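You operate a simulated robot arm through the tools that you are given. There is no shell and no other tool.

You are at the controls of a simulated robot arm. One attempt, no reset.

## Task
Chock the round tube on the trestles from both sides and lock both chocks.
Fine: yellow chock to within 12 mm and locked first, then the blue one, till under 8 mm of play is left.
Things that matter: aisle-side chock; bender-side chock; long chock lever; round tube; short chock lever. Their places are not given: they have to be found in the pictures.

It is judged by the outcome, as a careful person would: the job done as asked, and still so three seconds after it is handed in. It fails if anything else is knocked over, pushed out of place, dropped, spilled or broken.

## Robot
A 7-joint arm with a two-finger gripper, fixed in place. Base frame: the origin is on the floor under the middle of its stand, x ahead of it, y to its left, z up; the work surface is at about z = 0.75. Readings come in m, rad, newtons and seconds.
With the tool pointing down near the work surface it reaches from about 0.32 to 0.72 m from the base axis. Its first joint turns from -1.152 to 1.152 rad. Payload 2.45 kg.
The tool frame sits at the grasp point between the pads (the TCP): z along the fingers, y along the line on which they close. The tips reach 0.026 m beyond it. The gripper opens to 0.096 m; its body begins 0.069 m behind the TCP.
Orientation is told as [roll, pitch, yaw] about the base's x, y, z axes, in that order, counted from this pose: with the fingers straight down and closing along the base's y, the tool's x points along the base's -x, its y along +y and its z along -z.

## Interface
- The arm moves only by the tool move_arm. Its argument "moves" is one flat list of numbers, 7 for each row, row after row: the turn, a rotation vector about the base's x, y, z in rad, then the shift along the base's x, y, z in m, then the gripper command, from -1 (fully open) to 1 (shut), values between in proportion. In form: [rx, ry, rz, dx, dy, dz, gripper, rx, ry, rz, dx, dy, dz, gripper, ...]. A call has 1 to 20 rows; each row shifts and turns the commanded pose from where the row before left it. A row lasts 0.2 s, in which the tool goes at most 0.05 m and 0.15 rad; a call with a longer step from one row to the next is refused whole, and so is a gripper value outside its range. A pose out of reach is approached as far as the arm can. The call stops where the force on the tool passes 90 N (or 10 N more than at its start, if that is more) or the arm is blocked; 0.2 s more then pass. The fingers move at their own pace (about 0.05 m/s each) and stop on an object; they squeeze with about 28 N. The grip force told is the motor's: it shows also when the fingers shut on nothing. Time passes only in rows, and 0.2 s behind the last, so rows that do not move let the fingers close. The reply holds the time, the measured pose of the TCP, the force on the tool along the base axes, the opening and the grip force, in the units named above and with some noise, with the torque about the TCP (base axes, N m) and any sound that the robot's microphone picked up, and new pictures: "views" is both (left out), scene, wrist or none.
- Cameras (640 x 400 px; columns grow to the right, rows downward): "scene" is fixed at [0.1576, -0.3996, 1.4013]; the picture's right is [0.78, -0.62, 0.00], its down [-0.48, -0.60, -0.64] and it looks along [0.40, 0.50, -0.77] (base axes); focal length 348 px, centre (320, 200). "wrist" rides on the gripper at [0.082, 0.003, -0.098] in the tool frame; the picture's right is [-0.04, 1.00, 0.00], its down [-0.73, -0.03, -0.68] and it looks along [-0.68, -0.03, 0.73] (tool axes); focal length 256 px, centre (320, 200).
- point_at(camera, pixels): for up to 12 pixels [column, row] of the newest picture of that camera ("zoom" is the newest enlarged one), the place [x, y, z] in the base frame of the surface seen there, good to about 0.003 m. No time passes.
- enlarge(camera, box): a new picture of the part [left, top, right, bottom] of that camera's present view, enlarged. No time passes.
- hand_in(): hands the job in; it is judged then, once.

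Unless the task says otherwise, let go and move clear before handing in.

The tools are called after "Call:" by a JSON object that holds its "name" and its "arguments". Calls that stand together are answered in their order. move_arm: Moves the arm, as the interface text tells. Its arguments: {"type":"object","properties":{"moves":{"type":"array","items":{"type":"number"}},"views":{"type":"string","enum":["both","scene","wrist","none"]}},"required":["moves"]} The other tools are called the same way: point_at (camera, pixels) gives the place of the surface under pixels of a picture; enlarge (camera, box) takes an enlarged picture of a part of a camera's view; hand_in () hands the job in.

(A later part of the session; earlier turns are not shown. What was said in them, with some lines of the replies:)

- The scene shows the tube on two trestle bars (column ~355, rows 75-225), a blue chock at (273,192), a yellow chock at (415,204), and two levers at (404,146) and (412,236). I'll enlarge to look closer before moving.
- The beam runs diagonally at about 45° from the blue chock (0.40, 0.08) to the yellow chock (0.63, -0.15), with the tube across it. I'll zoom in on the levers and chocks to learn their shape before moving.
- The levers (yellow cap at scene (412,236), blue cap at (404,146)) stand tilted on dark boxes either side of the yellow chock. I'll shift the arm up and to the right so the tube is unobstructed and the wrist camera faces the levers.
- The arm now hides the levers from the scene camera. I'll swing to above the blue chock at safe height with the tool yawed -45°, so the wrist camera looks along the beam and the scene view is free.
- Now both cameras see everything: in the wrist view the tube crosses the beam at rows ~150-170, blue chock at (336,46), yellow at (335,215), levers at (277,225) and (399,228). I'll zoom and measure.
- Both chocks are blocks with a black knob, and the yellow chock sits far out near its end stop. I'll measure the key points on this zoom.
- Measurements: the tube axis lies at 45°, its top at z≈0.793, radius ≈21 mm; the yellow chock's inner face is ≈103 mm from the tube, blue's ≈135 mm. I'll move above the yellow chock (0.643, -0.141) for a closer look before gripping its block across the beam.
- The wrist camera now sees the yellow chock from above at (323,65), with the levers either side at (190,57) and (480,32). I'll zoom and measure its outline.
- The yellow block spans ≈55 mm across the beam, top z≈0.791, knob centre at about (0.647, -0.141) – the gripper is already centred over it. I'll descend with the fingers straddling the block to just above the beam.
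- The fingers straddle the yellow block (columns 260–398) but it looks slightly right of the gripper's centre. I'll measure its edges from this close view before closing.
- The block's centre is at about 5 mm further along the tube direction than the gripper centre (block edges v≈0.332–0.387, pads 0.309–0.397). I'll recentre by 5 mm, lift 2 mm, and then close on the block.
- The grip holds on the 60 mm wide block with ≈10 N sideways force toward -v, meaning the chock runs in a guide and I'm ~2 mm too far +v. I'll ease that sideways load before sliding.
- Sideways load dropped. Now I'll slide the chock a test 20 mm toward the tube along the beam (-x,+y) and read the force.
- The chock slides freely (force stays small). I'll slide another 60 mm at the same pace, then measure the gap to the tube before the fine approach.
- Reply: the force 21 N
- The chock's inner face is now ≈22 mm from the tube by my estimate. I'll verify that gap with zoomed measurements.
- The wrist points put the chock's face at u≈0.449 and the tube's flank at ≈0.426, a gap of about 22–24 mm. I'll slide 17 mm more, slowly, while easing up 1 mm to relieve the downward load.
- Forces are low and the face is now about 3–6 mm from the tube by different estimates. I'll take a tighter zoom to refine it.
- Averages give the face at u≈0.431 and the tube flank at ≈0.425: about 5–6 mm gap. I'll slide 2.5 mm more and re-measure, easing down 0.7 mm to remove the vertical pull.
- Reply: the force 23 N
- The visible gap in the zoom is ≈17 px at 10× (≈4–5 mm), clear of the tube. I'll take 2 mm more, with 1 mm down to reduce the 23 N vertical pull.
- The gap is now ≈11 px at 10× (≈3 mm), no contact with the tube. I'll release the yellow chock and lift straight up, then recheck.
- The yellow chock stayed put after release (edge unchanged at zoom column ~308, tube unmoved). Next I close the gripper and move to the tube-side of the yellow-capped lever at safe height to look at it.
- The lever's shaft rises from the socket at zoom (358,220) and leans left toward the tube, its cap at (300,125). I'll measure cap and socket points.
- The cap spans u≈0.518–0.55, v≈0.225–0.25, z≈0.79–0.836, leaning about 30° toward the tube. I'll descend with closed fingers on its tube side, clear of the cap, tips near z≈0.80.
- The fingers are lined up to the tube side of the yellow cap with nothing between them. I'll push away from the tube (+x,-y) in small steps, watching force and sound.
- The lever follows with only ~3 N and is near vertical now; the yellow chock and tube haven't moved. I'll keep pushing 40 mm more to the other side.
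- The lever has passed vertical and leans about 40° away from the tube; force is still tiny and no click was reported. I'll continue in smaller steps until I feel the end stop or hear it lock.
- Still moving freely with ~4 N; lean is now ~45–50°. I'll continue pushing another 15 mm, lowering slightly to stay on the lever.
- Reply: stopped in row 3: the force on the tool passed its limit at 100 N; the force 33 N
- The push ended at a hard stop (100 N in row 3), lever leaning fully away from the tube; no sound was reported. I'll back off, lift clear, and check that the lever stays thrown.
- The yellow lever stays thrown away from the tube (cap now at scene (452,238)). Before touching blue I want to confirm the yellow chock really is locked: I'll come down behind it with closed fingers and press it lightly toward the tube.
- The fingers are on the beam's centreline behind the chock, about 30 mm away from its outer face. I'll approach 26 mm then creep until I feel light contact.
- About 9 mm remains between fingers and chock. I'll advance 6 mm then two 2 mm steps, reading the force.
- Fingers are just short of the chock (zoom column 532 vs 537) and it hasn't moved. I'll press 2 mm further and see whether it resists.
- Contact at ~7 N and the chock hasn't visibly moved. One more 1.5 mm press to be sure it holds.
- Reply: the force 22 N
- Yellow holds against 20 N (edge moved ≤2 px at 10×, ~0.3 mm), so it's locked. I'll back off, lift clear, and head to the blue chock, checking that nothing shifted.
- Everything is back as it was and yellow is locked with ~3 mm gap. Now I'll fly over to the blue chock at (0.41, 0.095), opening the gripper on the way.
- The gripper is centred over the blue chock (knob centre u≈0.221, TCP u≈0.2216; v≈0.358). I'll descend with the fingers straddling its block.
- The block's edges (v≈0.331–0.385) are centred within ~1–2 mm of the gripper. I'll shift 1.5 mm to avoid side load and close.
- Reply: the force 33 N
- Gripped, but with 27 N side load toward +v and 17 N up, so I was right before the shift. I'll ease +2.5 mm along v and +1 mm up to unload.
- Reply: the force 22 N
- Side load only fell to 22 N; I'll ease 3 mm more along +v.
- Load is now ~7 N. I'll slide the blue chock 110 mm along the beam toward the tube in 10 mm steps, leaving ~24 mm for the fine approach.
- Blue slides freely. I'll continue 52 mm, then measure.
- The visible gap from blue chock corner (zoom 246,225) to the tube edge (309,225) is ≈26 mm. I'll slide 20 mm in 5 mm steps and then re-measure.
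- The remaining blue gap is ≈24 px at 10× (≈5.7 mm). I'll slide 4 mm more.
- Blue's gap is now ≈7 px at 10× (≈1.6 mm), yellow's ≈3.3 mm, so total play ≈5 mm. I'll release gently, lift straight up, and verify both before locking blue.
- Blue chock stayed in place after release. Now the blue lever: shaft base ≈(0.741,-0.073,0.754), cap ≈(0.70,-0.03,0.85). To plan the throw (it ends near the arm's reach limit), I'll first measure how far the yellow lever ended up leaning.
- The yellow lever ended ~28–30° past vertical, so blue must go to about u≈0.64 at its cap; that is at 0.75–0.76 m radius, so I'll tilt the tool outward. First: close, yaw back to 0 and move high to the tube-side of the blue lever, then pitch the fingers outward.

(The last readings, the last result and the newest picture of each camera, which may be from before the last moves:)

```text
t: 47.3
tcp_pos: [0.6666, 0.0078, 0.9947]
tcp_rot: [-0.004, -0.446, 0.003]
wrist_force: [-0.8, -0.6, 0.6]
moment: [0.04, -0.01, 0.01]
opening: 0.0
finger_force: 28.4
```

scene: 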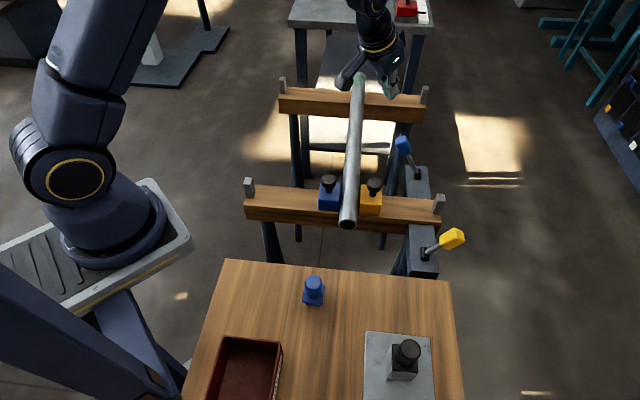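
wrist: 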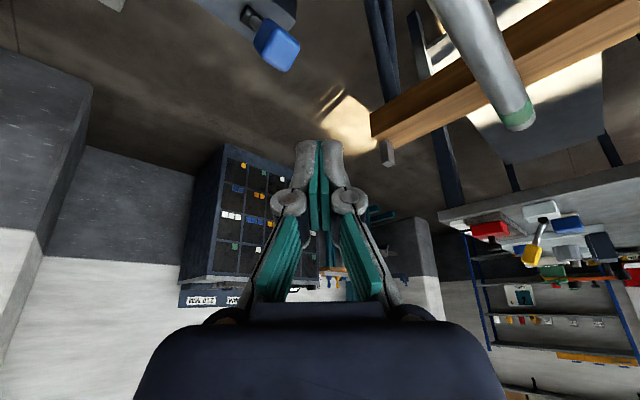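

The tool is tilted 0.446 rad outward, above and on the tube side of the blue cap (scene (403,147)). I'll descend to z≈0.83 with a small correction so the tip lines up with the lever.

Call:
{"name": "move_arm", "arguments": {"moves": [0, 0, 0, -0.0043, -0.0008, -0.035, 1, 0, 0, 0, -0.0042, -0.0007, -0.035, 1, 0, 0, 0, 0, 0, -0.035, 1, 0, 0, 0, 0, 0, -0.035, 1, 0, 0, 0, 0, 0, -0.023, 1, 0, 0, 0, 0, 0, 0, 1], "views": "both"}}

Call:
{"name": "enlarge", "arguments": {"camera": "scene", "box": [360, 110, 440, 190]}}

```text
t: 48.7
tcp_pos: [0.659, 0.0084, 0.8335]
tcp_rot: [0.001, -0.444, 0.002]
wrist_force: [0.3, -0.4, 0.2]
moment: [0.02, 0.01, 0.02]
opening: 0.0005
finger_force: 27.6
```

scene: 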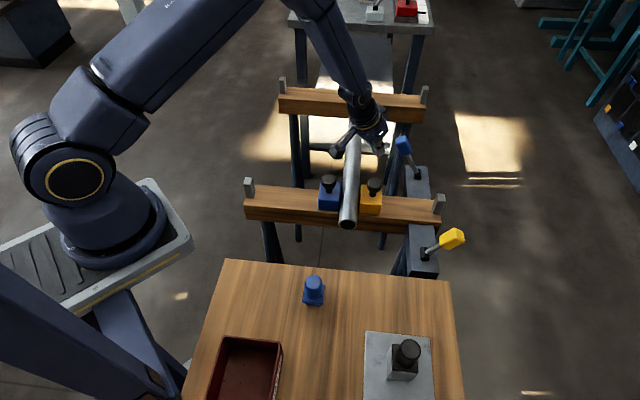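
wrist: 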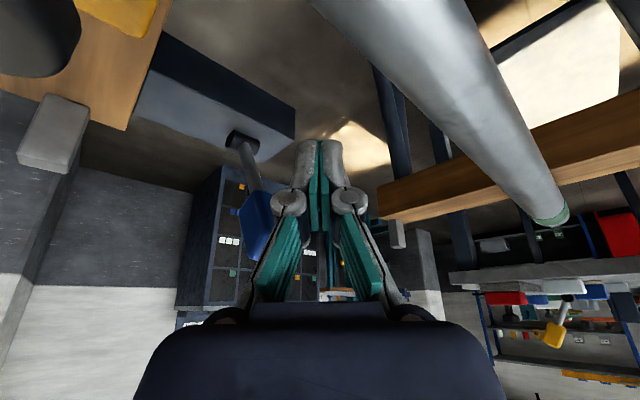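

```text
5.00 times, centred on (400, 150) of scene
```

zoom: 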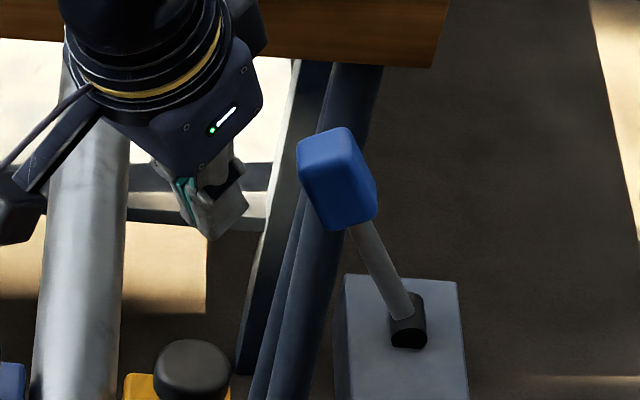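

The tip sits ≈25 mm to the tube side of the blue cap at matching height. I'll push along the beam direction (+x,-y) in 10 mm steps for 60 mm and look.

Call:
{"name": "move_arm", "arguments": {"moves": [0, 0, 0, 0.00707, -0.00707, 0, 1, 0, 0, 0, 0.00707, -0.00707, 0, 1, 0, 0, 0, 0.00707, -0.00707, 0, 1, 0, 0, 0, 0.005, -0.005, 0, 1, 0, 0, 0, 0.005, -0.005, 0, 1, 0, 0, 0, 0.005, -0.005, 0, 1, 0, 0, 0, 0.005, -0.005, 0, 1, 0, 0, 0, 0, 0, 0, 1], "views": "both"}}

Call:
{"name": "enlarge", "arguments": {"camera": "scene", "box": [360, 110, 440, 190]}}

```text
t: 50.5
tcp_pos: [0.6995, -0.0338, 0.8325]
tcp_rot: [-0.001, -0.444, 0.005]
wrist_force: [-2.3, 4.1, 0.5]
moment: [0.02, 0.02, 0.03]
opening: 0.0
finger_force: 27.9
```

scene: 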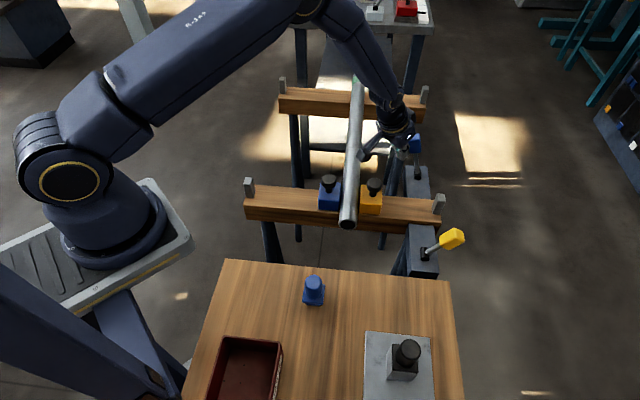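
wrist: 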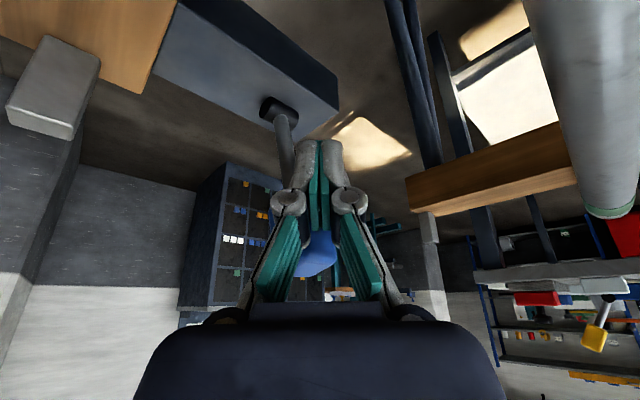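

```text
5.00 times, centred on (400, 150) of scene
```

zoom: 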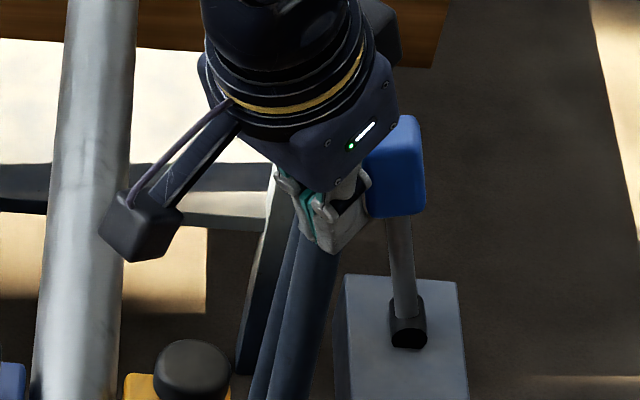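

The blue lever is following (now nearly vertical) with ~5 N and nothing else moved. I'll push 42 mm more.

Call:
{"name": "move_arm", "arguments": {"moves": [0, 0, 0, 0.005, -0.005, 0, 1, 0, 0, 0, 0.005, -0.005, 0, 1, 0, 0, 0, 0.005, -0.005, 0, 1, 0, 0, 0, 0.005, -0.005, 0, 1, 0, 0, 0, 0.005, -0.005, 0, 1, 0, 0, 0, 0.005, -0.005, 0, 1, 0, 0, 0, 0, 0, 0, 1], "views": "both"}}

Call:
{"name": "enlarge", "arguments": {"camera": "scene", "box": [360, 110, 440, 190]}}

```text
t: 52.1
tcp_pos: [0.7285, -0.0646, 0.8326]
tcp_rot: [0.0, -0.444, 0.002]
wrist_force: [-2.0, 1.2, -2.7]
moment: [0.0, -0.01, 0.03]
opening: 0.0
finger_force: 28.4
```

scene: 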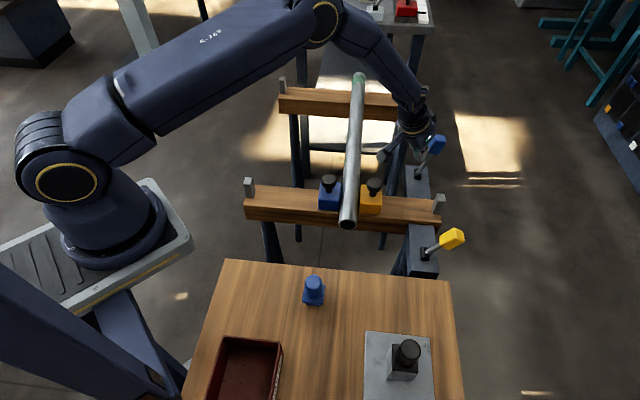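
wrist: 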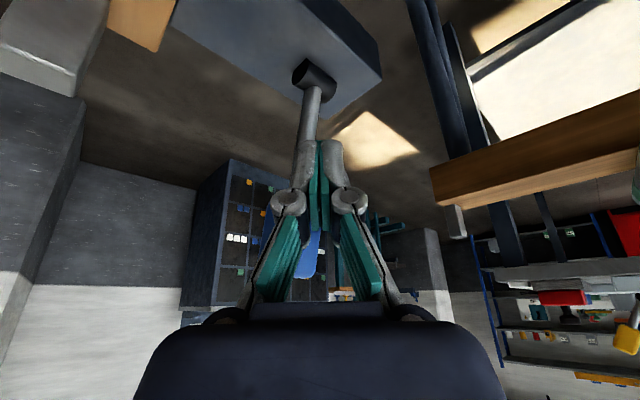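

```text
5.00 times, centred on (400, 150) of scene
```

zoom: 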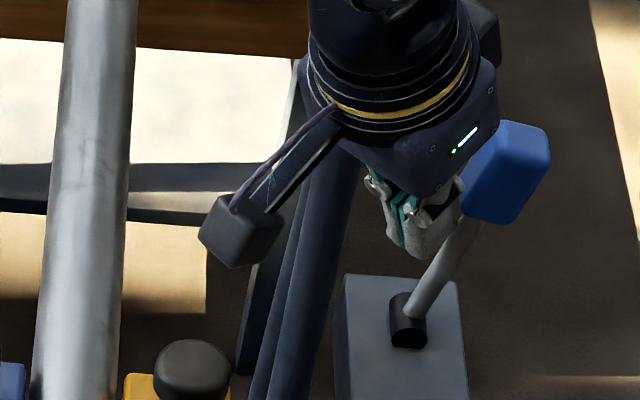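

Past vertical now, leaning ~20–25° away; reach is still fine. I'll continue in 5 mm steps until the end stop.

Call:
{"name": "move_arm", "arguments": {"moves": [0, 0, 0, 0.0035, -0.0035, 0, 1, 0, 0, 0, 0.0035, -0.0035, 0, 1, 0, 0, 0, 0.0035, -0.0035, 0, 1, 0, 0, 0, 0, 0, 0, 1], "views": "both"}}

Call:
{"name": "enlarge", "arguments": {"camera": "scene", "box": [380, 110, 460, 190]}}

```text
t: 53.1
tcp_pos: [0.7396, -0.0756, 0.8342]
tcp_rot: [0.001, -0.443, 0.002]
wrist_force: [-3.1, 4.0, -6.3]
moment: [0.09, 0.07, 0.07]
opening: 0.0001
finger_force: 28.3
```

scene: 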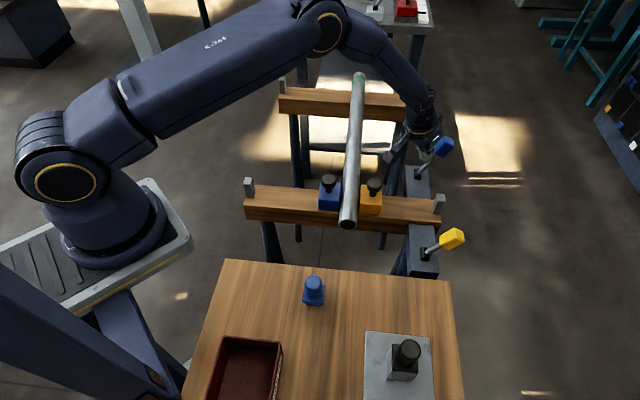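
wrist: 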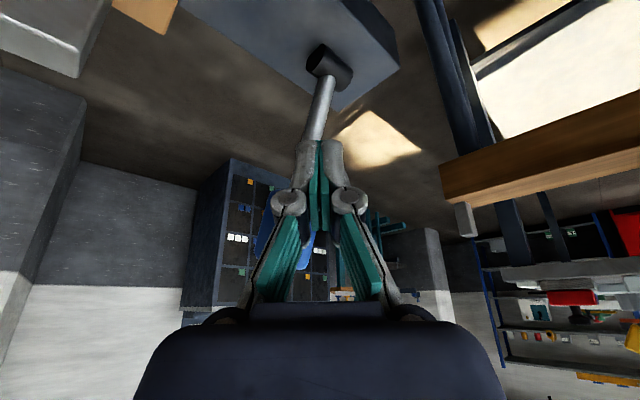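

```text
5.00 times, centred on (420, 150) of scene
```

zoom: 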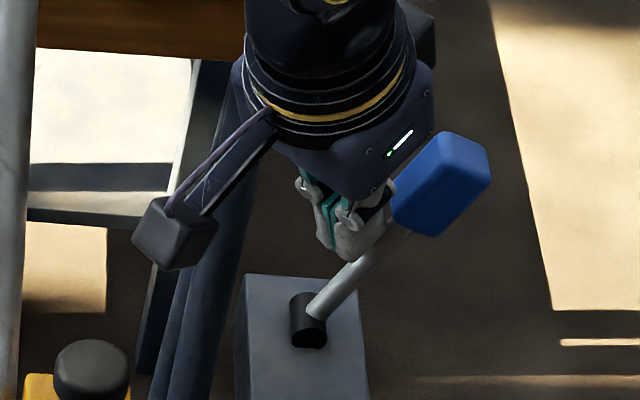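

The lever leans ~30° now with ~8 N; I'll go on in 4 mm steps to seat it against its stop.

Call:
{"name": "move_arm", "arguments": {"moves": [0, 0, 0, 0.0028, -0.0028, 0, 1, 0, 0, 0, 0.0028, -0.0028, 0, 1, 0, 0, 0, 0.0, 0.0, 0, 1], "views": "both"}}

Call:
{"name": "enlarge", "arguments": {"camera": "scene", "box": [380, 110, 460, 190]}}

```text
t: 53.9
tcp_pos: [0.7458, -0.079, 0.8319]
tcp_rot: [-0.001, -0.442, 0.001]
wrist_force: [-5.2, 3.4, -7.1]
moment: [0.09, 0.13, -0.02]
opening: 0.0
finger_force: 27.4
```

scene: 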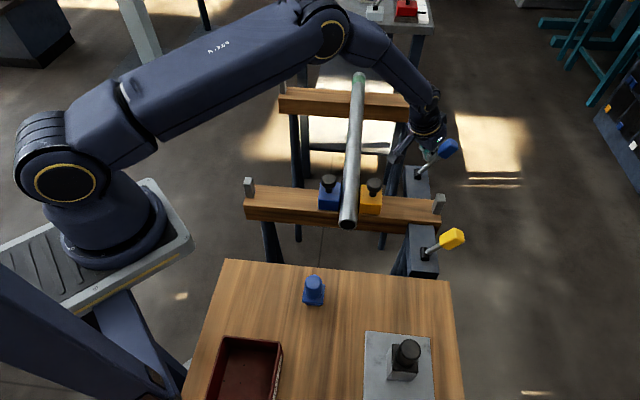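
wrist: 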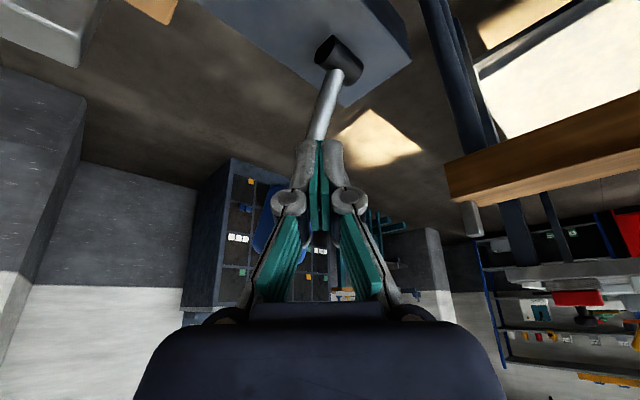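

```text
5.00 times, centred on (420, 150) of scene
```

zoom: 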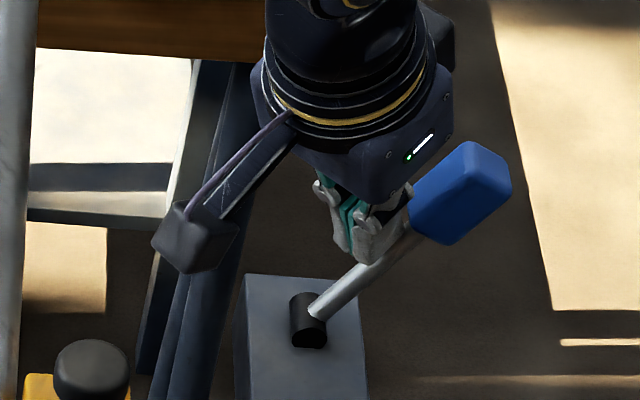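

Still moving freely; compared with yellow's final lean it needs slightly more. Another 8 mm in small steps.

Call:
{"name": "move_arm", "arguments": {"moves": [0, 0, 0, 0.0021, -0.0021, 0, 1, 0, 0, 0, 0.0021, -0.0021, 0, 1, 0, 0, 0, 0.0021, -0.0021, 0, 1, 0, 0, 0, 0.0, 0.0, 0, 1], "views": "both"}}

Call:
{"name": "enlarge", "arguments": {"camera": "scene", "box": [380, 110, 460, 190]}}

```text
t: 54.9
tcp_pos: [0.7475, -0.083, 0.8305]
tcp_rot: [0.006, -0.431, 0.004]
wrist_force: [-35.4, 26.6, 9.6]
moment: [0.11, 0.12, 0.03]
opening: 0.0001
finger_force: 28.1
```

scene: 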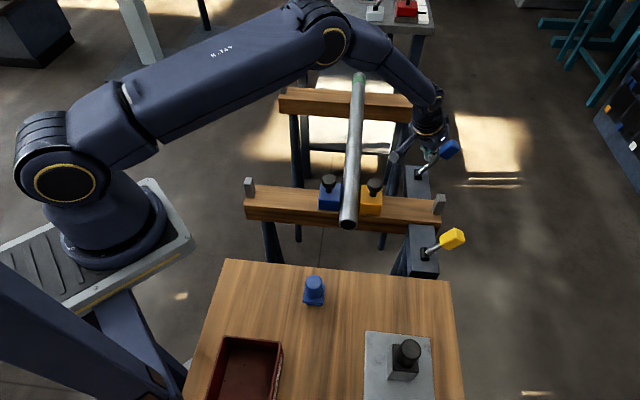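
wrist: 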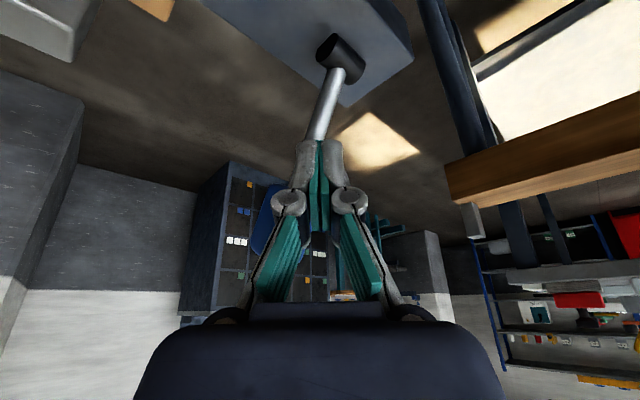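

```text
5.00 times, centred on (420, 150) of scene
```

zoom: 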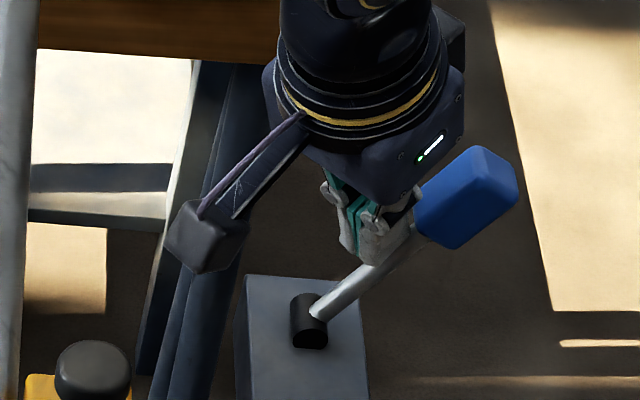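

Force rose to ~45 N – the blue lever is at its end stop. I'll back off toward the tube, lift clear, un-tilt at height and check that the lever stays.

Call:
{"name": "move_arm", "arguments": {"moves": [0, 0, 0, -0.005, 0.005, 0, 1, 0, 0, 0, -0.01, 0.01, 0.005, 1, 0, 0, 0, -0.015, 0.015, 0.02, 1, 0, 0, 0, -0.015, 0.015, 0.035, 1, 0, 0, 0, -0.015, 0.015, 0.04, 1, 0, 0, 0, -0.015, 0.015, 0.04, 1, 0, 0.11, 0, -0.02, 0, 0.03, 1, 0, 0.11, 0, -0.03, 0, 0, 1, 0, 0.11, 0, -0.03, 0, 0, 1, 0, 0.1, 0, -0.03, 0, 0, 1, 0, 0, 0, 0, 0, 0, 1], "views": "both"}}

Call:
{"name": "enlarge", "arguments": {"camera": "scene", "box": [310, 110, 470, 270]}}

Call:
{"name": "enlarge", "arguments": {"camera": "scene", "box": [322, 180, 386, 220]}}

```text
t: 57.3
tcp_pos: [0.5669, -0.0126, 1.0011]
tcp_rot: [0.0, -0.013, 0.001]
wrist_force: [-0.5, 0.5, -0.9]
moment: [0.01, -0.01, 0.04]
opening: 0.0
finger_force: 28.3
```

scene: 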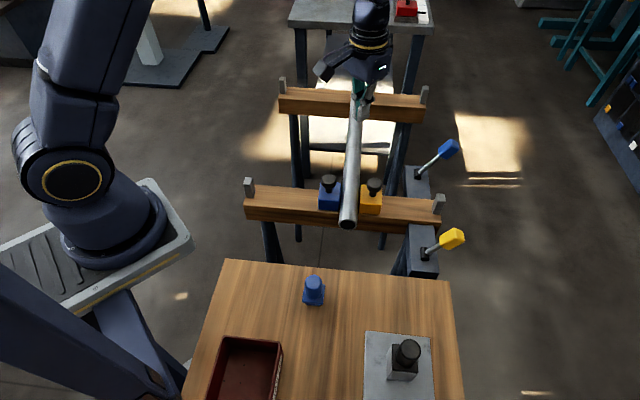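
wrist: 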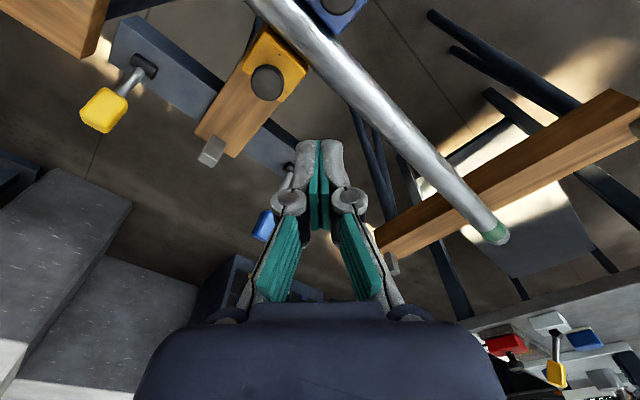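

```text
2.50 times, centred on (390, 190) of scene
```

zoom: 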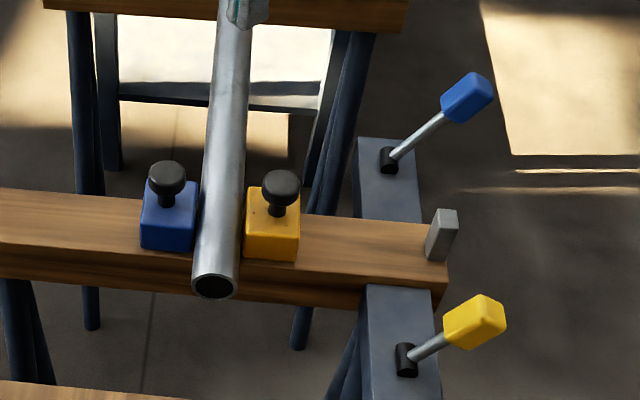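

```text
10.00 times, centred on (354, 200) of scene
```

zoom: 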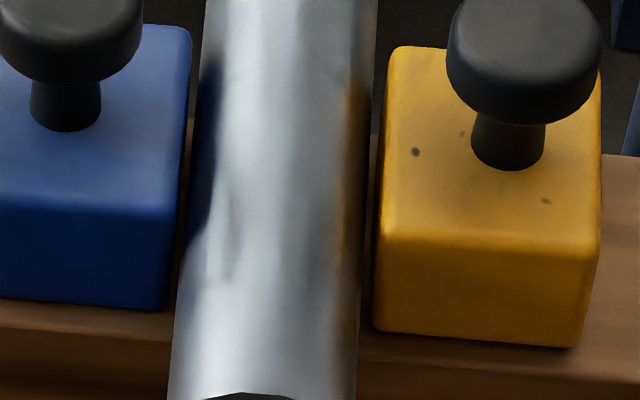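

Both levers are now thrown and stay there (blue cap at scene (447,147), yellow at (452,238)); chocks and tube unchanged, total play ≈5 mm. As with yellow, I'll confirm that blue is locked by a light press from behind: move to its outer side and descend.

Call:
{"name": "move_arm", "arguments": {"moves": [0, 0.013, -0.1308, -0.0193, 0.0113, 0, 1, 0, 0, -0.1308, -0.0193, 0.0113, 0, 1, 0, 0, -0.1308, -0.0193, 0.0113, 0, 1, 0, 0, -0.1308, -0.0193, 0.0113, 0, 1, 0, 0, -0.1308, -0.0193, 0.0113, 0, 1, 0, 0, -0.131, -0.0193, 0.0113, 0, 1, 0, 0, 0, 0, 0, 0, 1, 0, 0, 0, 0, 0, -0.042, 1, 0, 0, 0, 0, 0, -0.042, 1, 0, 0, 0, 0, 0, -0.042, 1, 0, 0, 0, 0, 0, -0.042, 1, 0, 0, 0, 0, 0, -0.039, 1, 0, 0, 0, 0, 0, 0, 1], "views": "both"}}

Call:
{"name": "enlarge", "arguments": {"camera": "scene", "box": [270, 160, 390, 240]}}

```text
t: 60.1
tcp_pos: [0.4485, 0.0532, 0.795]
tcp_rot: [0.001, 0.0, -0.78]
wrist_force: [0.6, 0.4, 0.6]
moment: [0.01, 0.0, 0.03]
opening: 0.0
finger_force: 27.9
```

scene: 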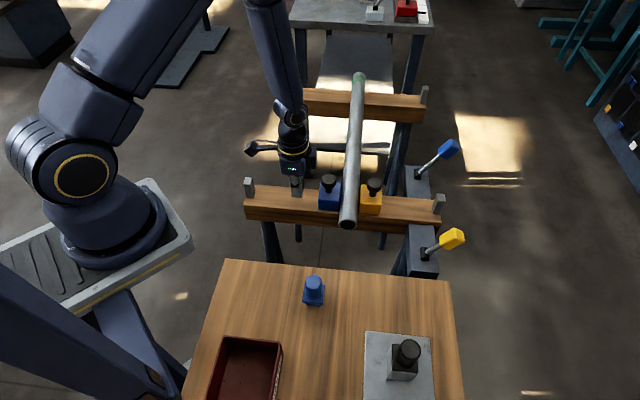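
wrist: 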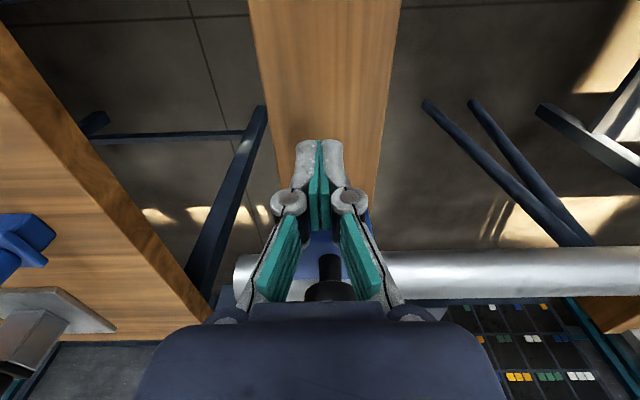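

```text
5.00 times, centred on (330, 200) of scene
```

zoom: 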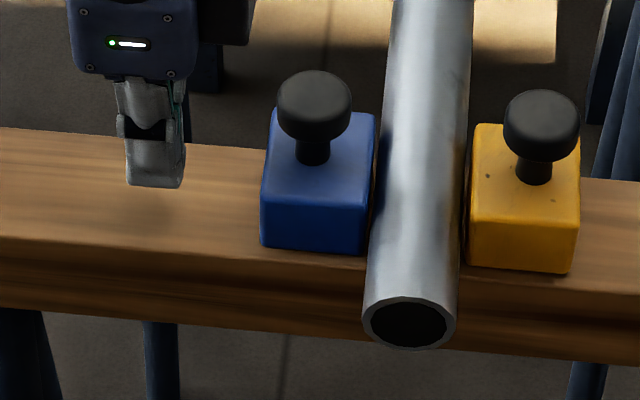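

Fingers are on the beam line ≈36–38 mm behind the blue chock. I'll approach 31 mm, then creep.

Call:
{"name": "move_arm", "arguments": {"moves": [0, 0, 0, 0.0071, -0.0071, 0, 1, 0, 0, 0, 0.0071, -0.0071, 0, 1, 0, 0, 0, 0.0057, -0.0057, 0, 1, 0, 0, 0, 0.002, -0.002, 0, 1, 0, 0, 0, 0, 0, 0, 1], "views": "scene"}}

Call:
{"name": "enlarge", "arguments": {"camera": "scene", "box": [300, 180, 364, 220]}}

```text
t: 61.3
tcp_pos: [0.4727, 0.0342, 0.7964]
tcp_rot: [0.0, 0.0, -0.783]
wrist_force: [-0.8, 0.8, 0.7]
moment: [0.01, 0.03, 0.01]
opening: 0.0001
finger_force: 27.8
```

scene: 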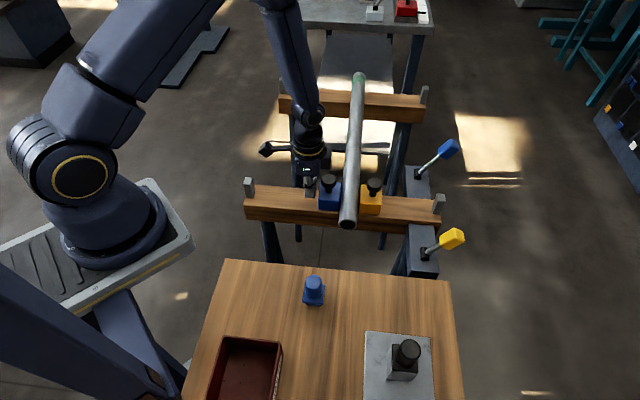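

```text
10.00 times, centred on (332, 200) of scene
```

zoom: 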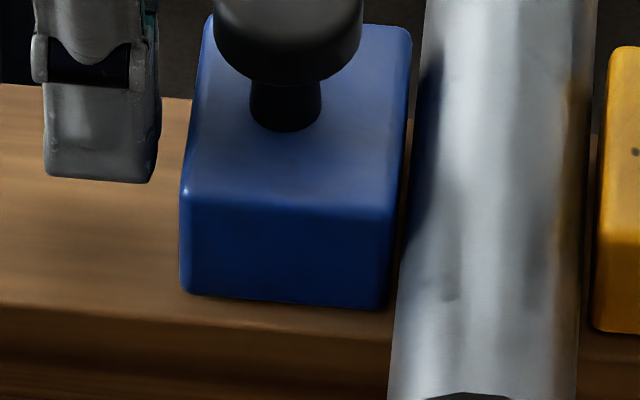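

About 7 mm to go. I'll step 5 mm then 2 mm, reading force.

Call:
{"name": "move_arm", "arguments": {"moves": [0, 0, 0, 0.0035, -0.0035, 0, 1, 0, 0, 0, 0.0014, -0.0014, 0, 1, 0, 0, 0, 0, 0, 0, 1], "views": "none"}}

```text
t: 62.1
tcp_pos: [0.4784, 0.0284, 0.7962]
tcp_rot: [0.0, 0.0, -0.783]
wrist_force: [0.2, 0.6, 0.0]
moment: [0.01, 0.01, 0.02]
opening: 0.0
finger_force: 28.1
```

Call:
{"name": "move_arm", "arguments": {"moves": [0, 0, 0, 0.0014, -0.0014, 0, 1, 0, 0, 0, 0, 0, 0, 1], "views": "scene"}}

Call:
{"name": "enlarge", "arguments": {"camera": "scene", "box": [300, 180, 364, 220]}}

```text
t: 62.7
tcp_pos: [0.4782, 0.028, 0.7959]
tcp_rot: [-0.002, 0.001, -0.783]
wrist_force: [0.1, 0.1, 0.1]
moment: [0.01, -0.04, 0.06]
opening: 0.0002
finger_force: 28.0
```

scene: 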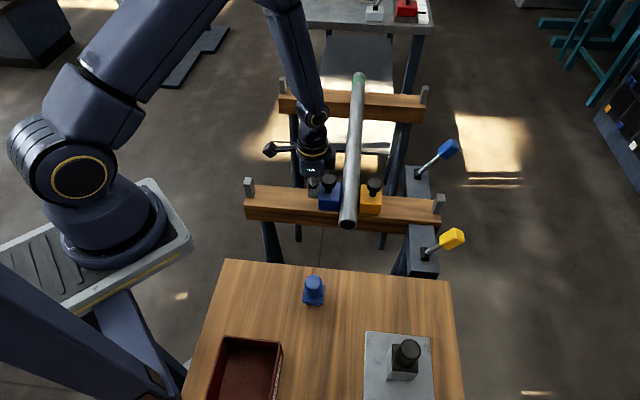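

```text
10.00 times, centred on (332, 200) of scene
```

zoom: 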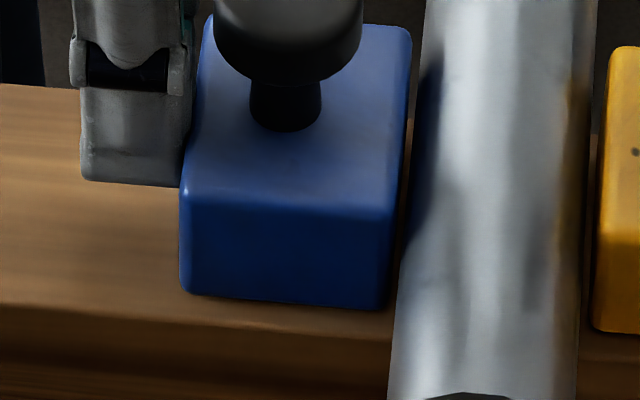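

The finger is just at the chock's face with zero force. Press 1.5 mm, then read.

Call:
{"name": "move_arm", "arguments": {"moves": [0, 0, 0, 0.0014, -0.0014, 0, 1, 0, 0, 0, 0, 0, 0, 1], "views": "scene"}}

Call:
{"name": "enlarge", "arguments": {"camera": "scene", "box": [300, 180, 364, 220]}}

```text
t: 63.3
tcp_pos: [0.4788, 0.0268, 0.7957]
tcp_rot: [-0.003, 0.004, -0.781]
wrist_force: [-7.9, 8.8, 4.0]
moment: [-0.05, 0.11, -0.02]
opening: 0.0062
finger_force: 28.4
```

scene: 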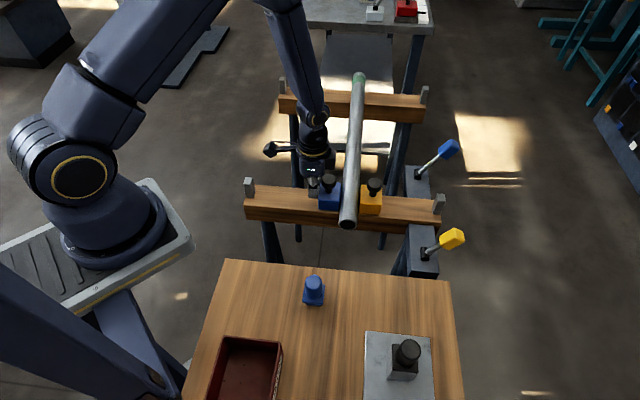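

```text
10.00 times, centred on (332, 200) of scene
```

zoom: 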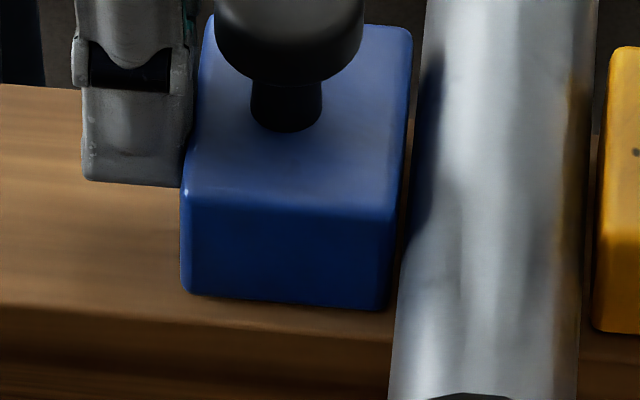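

Blue holds against 12 N with no movement (unlocked it slid at ~2 N), so it is locked. I'll back off, lift clear and take a final look.

Call:
{"name": "move_arm", "arguments": {"moves": [0, 0, 0, -0.0021, 0.0021, 0, 1, 0, 0, 0, -0.0071, 0.0071, 0, 1, 0, 0, 0, -0.0071, 0.0071, 0.01, 1, 0, 0, 0, 0, 0, 0.04, 1, 0, 0, 0, 0, 0, 0.05, 0.5, 0, 0, 0, 0, 0, 0.05, 0, 0, 0, 0, -0.02, 0.02, 0.04, -0.5, 0, 0, 0, -0.03, 0.03, 0.0, -0.5, 0, 0, 0, 0, 0, 0, -0.5], "views": "both"}}

Call:
{"name": "enlarge", "arguments": {"camera": "scene", "box": [322, 180, 386, 220]}}

Call:
{"name": "point_at", "arguments": {"camera": "zoom", "pixels": [[184, 100], [181, 150], [176, 200], [171, 250], [178, 120], [174, 180], [388, 80], [385, 130], [382, 180], [379, 240], [376, 290], [390, 110]]}}

Call:
{"name": "enlarge", "arguments": {"camera": "scene", "box": [310, 110, 470, 270]}}

```text
t: 65.3
tcp_pos: [0.4149, 0.0944, 0.9862]
tcp_rot: [0.0, 0.001, -0.783]
wrist_force: [-0.4, 0.2, 0.1]
moment: [0.01, -0.01, 0.01]
opening: 0.072
finger_force: 0.1
```

scene: 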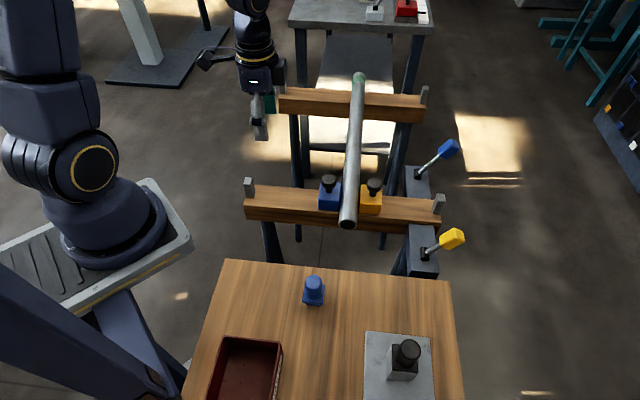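
wrist: 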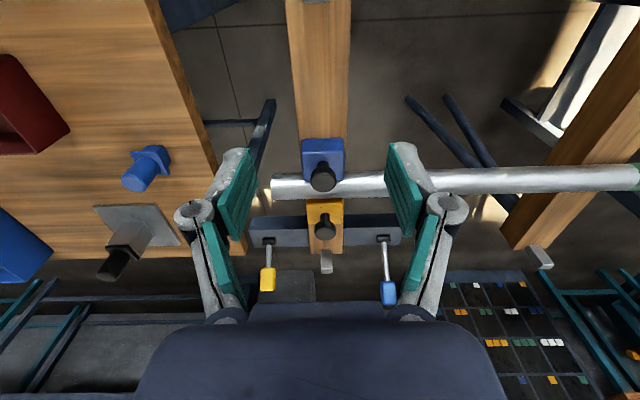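

```text
10.00 times, centred on (354, 200) of scene
```

zoom: 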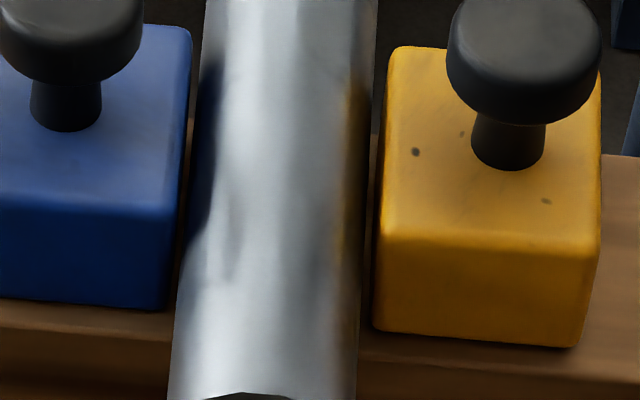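

```text
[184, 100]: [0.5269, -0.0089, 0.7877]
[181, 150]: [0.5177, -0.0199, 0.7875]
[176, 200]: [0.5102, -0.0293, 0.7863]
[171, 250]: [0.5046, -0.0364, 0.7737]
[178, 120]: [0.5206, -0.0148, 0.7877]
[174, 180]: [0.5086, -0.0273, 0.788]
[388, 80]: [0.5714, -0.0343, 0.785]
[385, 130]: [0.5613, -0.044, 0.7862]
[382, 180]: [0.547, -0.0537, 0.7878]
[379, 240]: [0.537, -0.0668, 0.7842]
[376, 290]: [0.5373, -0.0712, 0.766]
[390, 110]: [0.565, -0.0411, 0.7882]
```

```text
2.50 times, centred on (390, 190) of scene
```

zoom: 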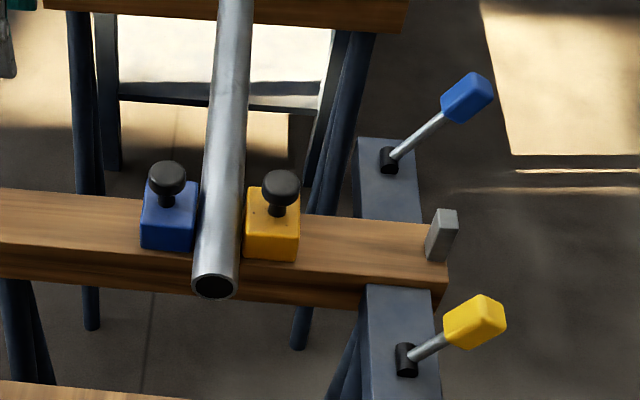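

Final view: both chocks sit snug either side of the tube (faces at u≈0.381 and ≈0.4275, about 4–5 mm total play for the 42 mm tube). Both levers stay thrown, the tube hasn't moved, and the arm is clear with the gripper empty. I'll hand in.

Call:
{"name": "hand_in", "arguments": {}}

```text
The job is handed in.
```

The round tube is chocked from both sides and both chocks are locked. I've handed the job in, but no verdict came back.

- **Yellow chock:** I slid it to about 3–4 mm from the tube, inside the 12 mm limit. Its lever was thrown to the end stop before I touched the blue one. It held against a 20 N press.
- **Blue chock:** I slid it in second, to about 1.5–2 mm from the tube, and threw its lever to the end stop. It held against a 12 N press; unlocked, it had slid with very little force.
- **Play left:** I measured about 4–6 mm in total from the pictures, under the 8 mm you asked for. No estimate came out above 7 mm.

No click was heard from either lever, so I'm relying on those press tests for the locks. At the last look both levers were still thrown, the tube was where it started, and nothing else had been disturbed. The arm was clear with the gripper empty.
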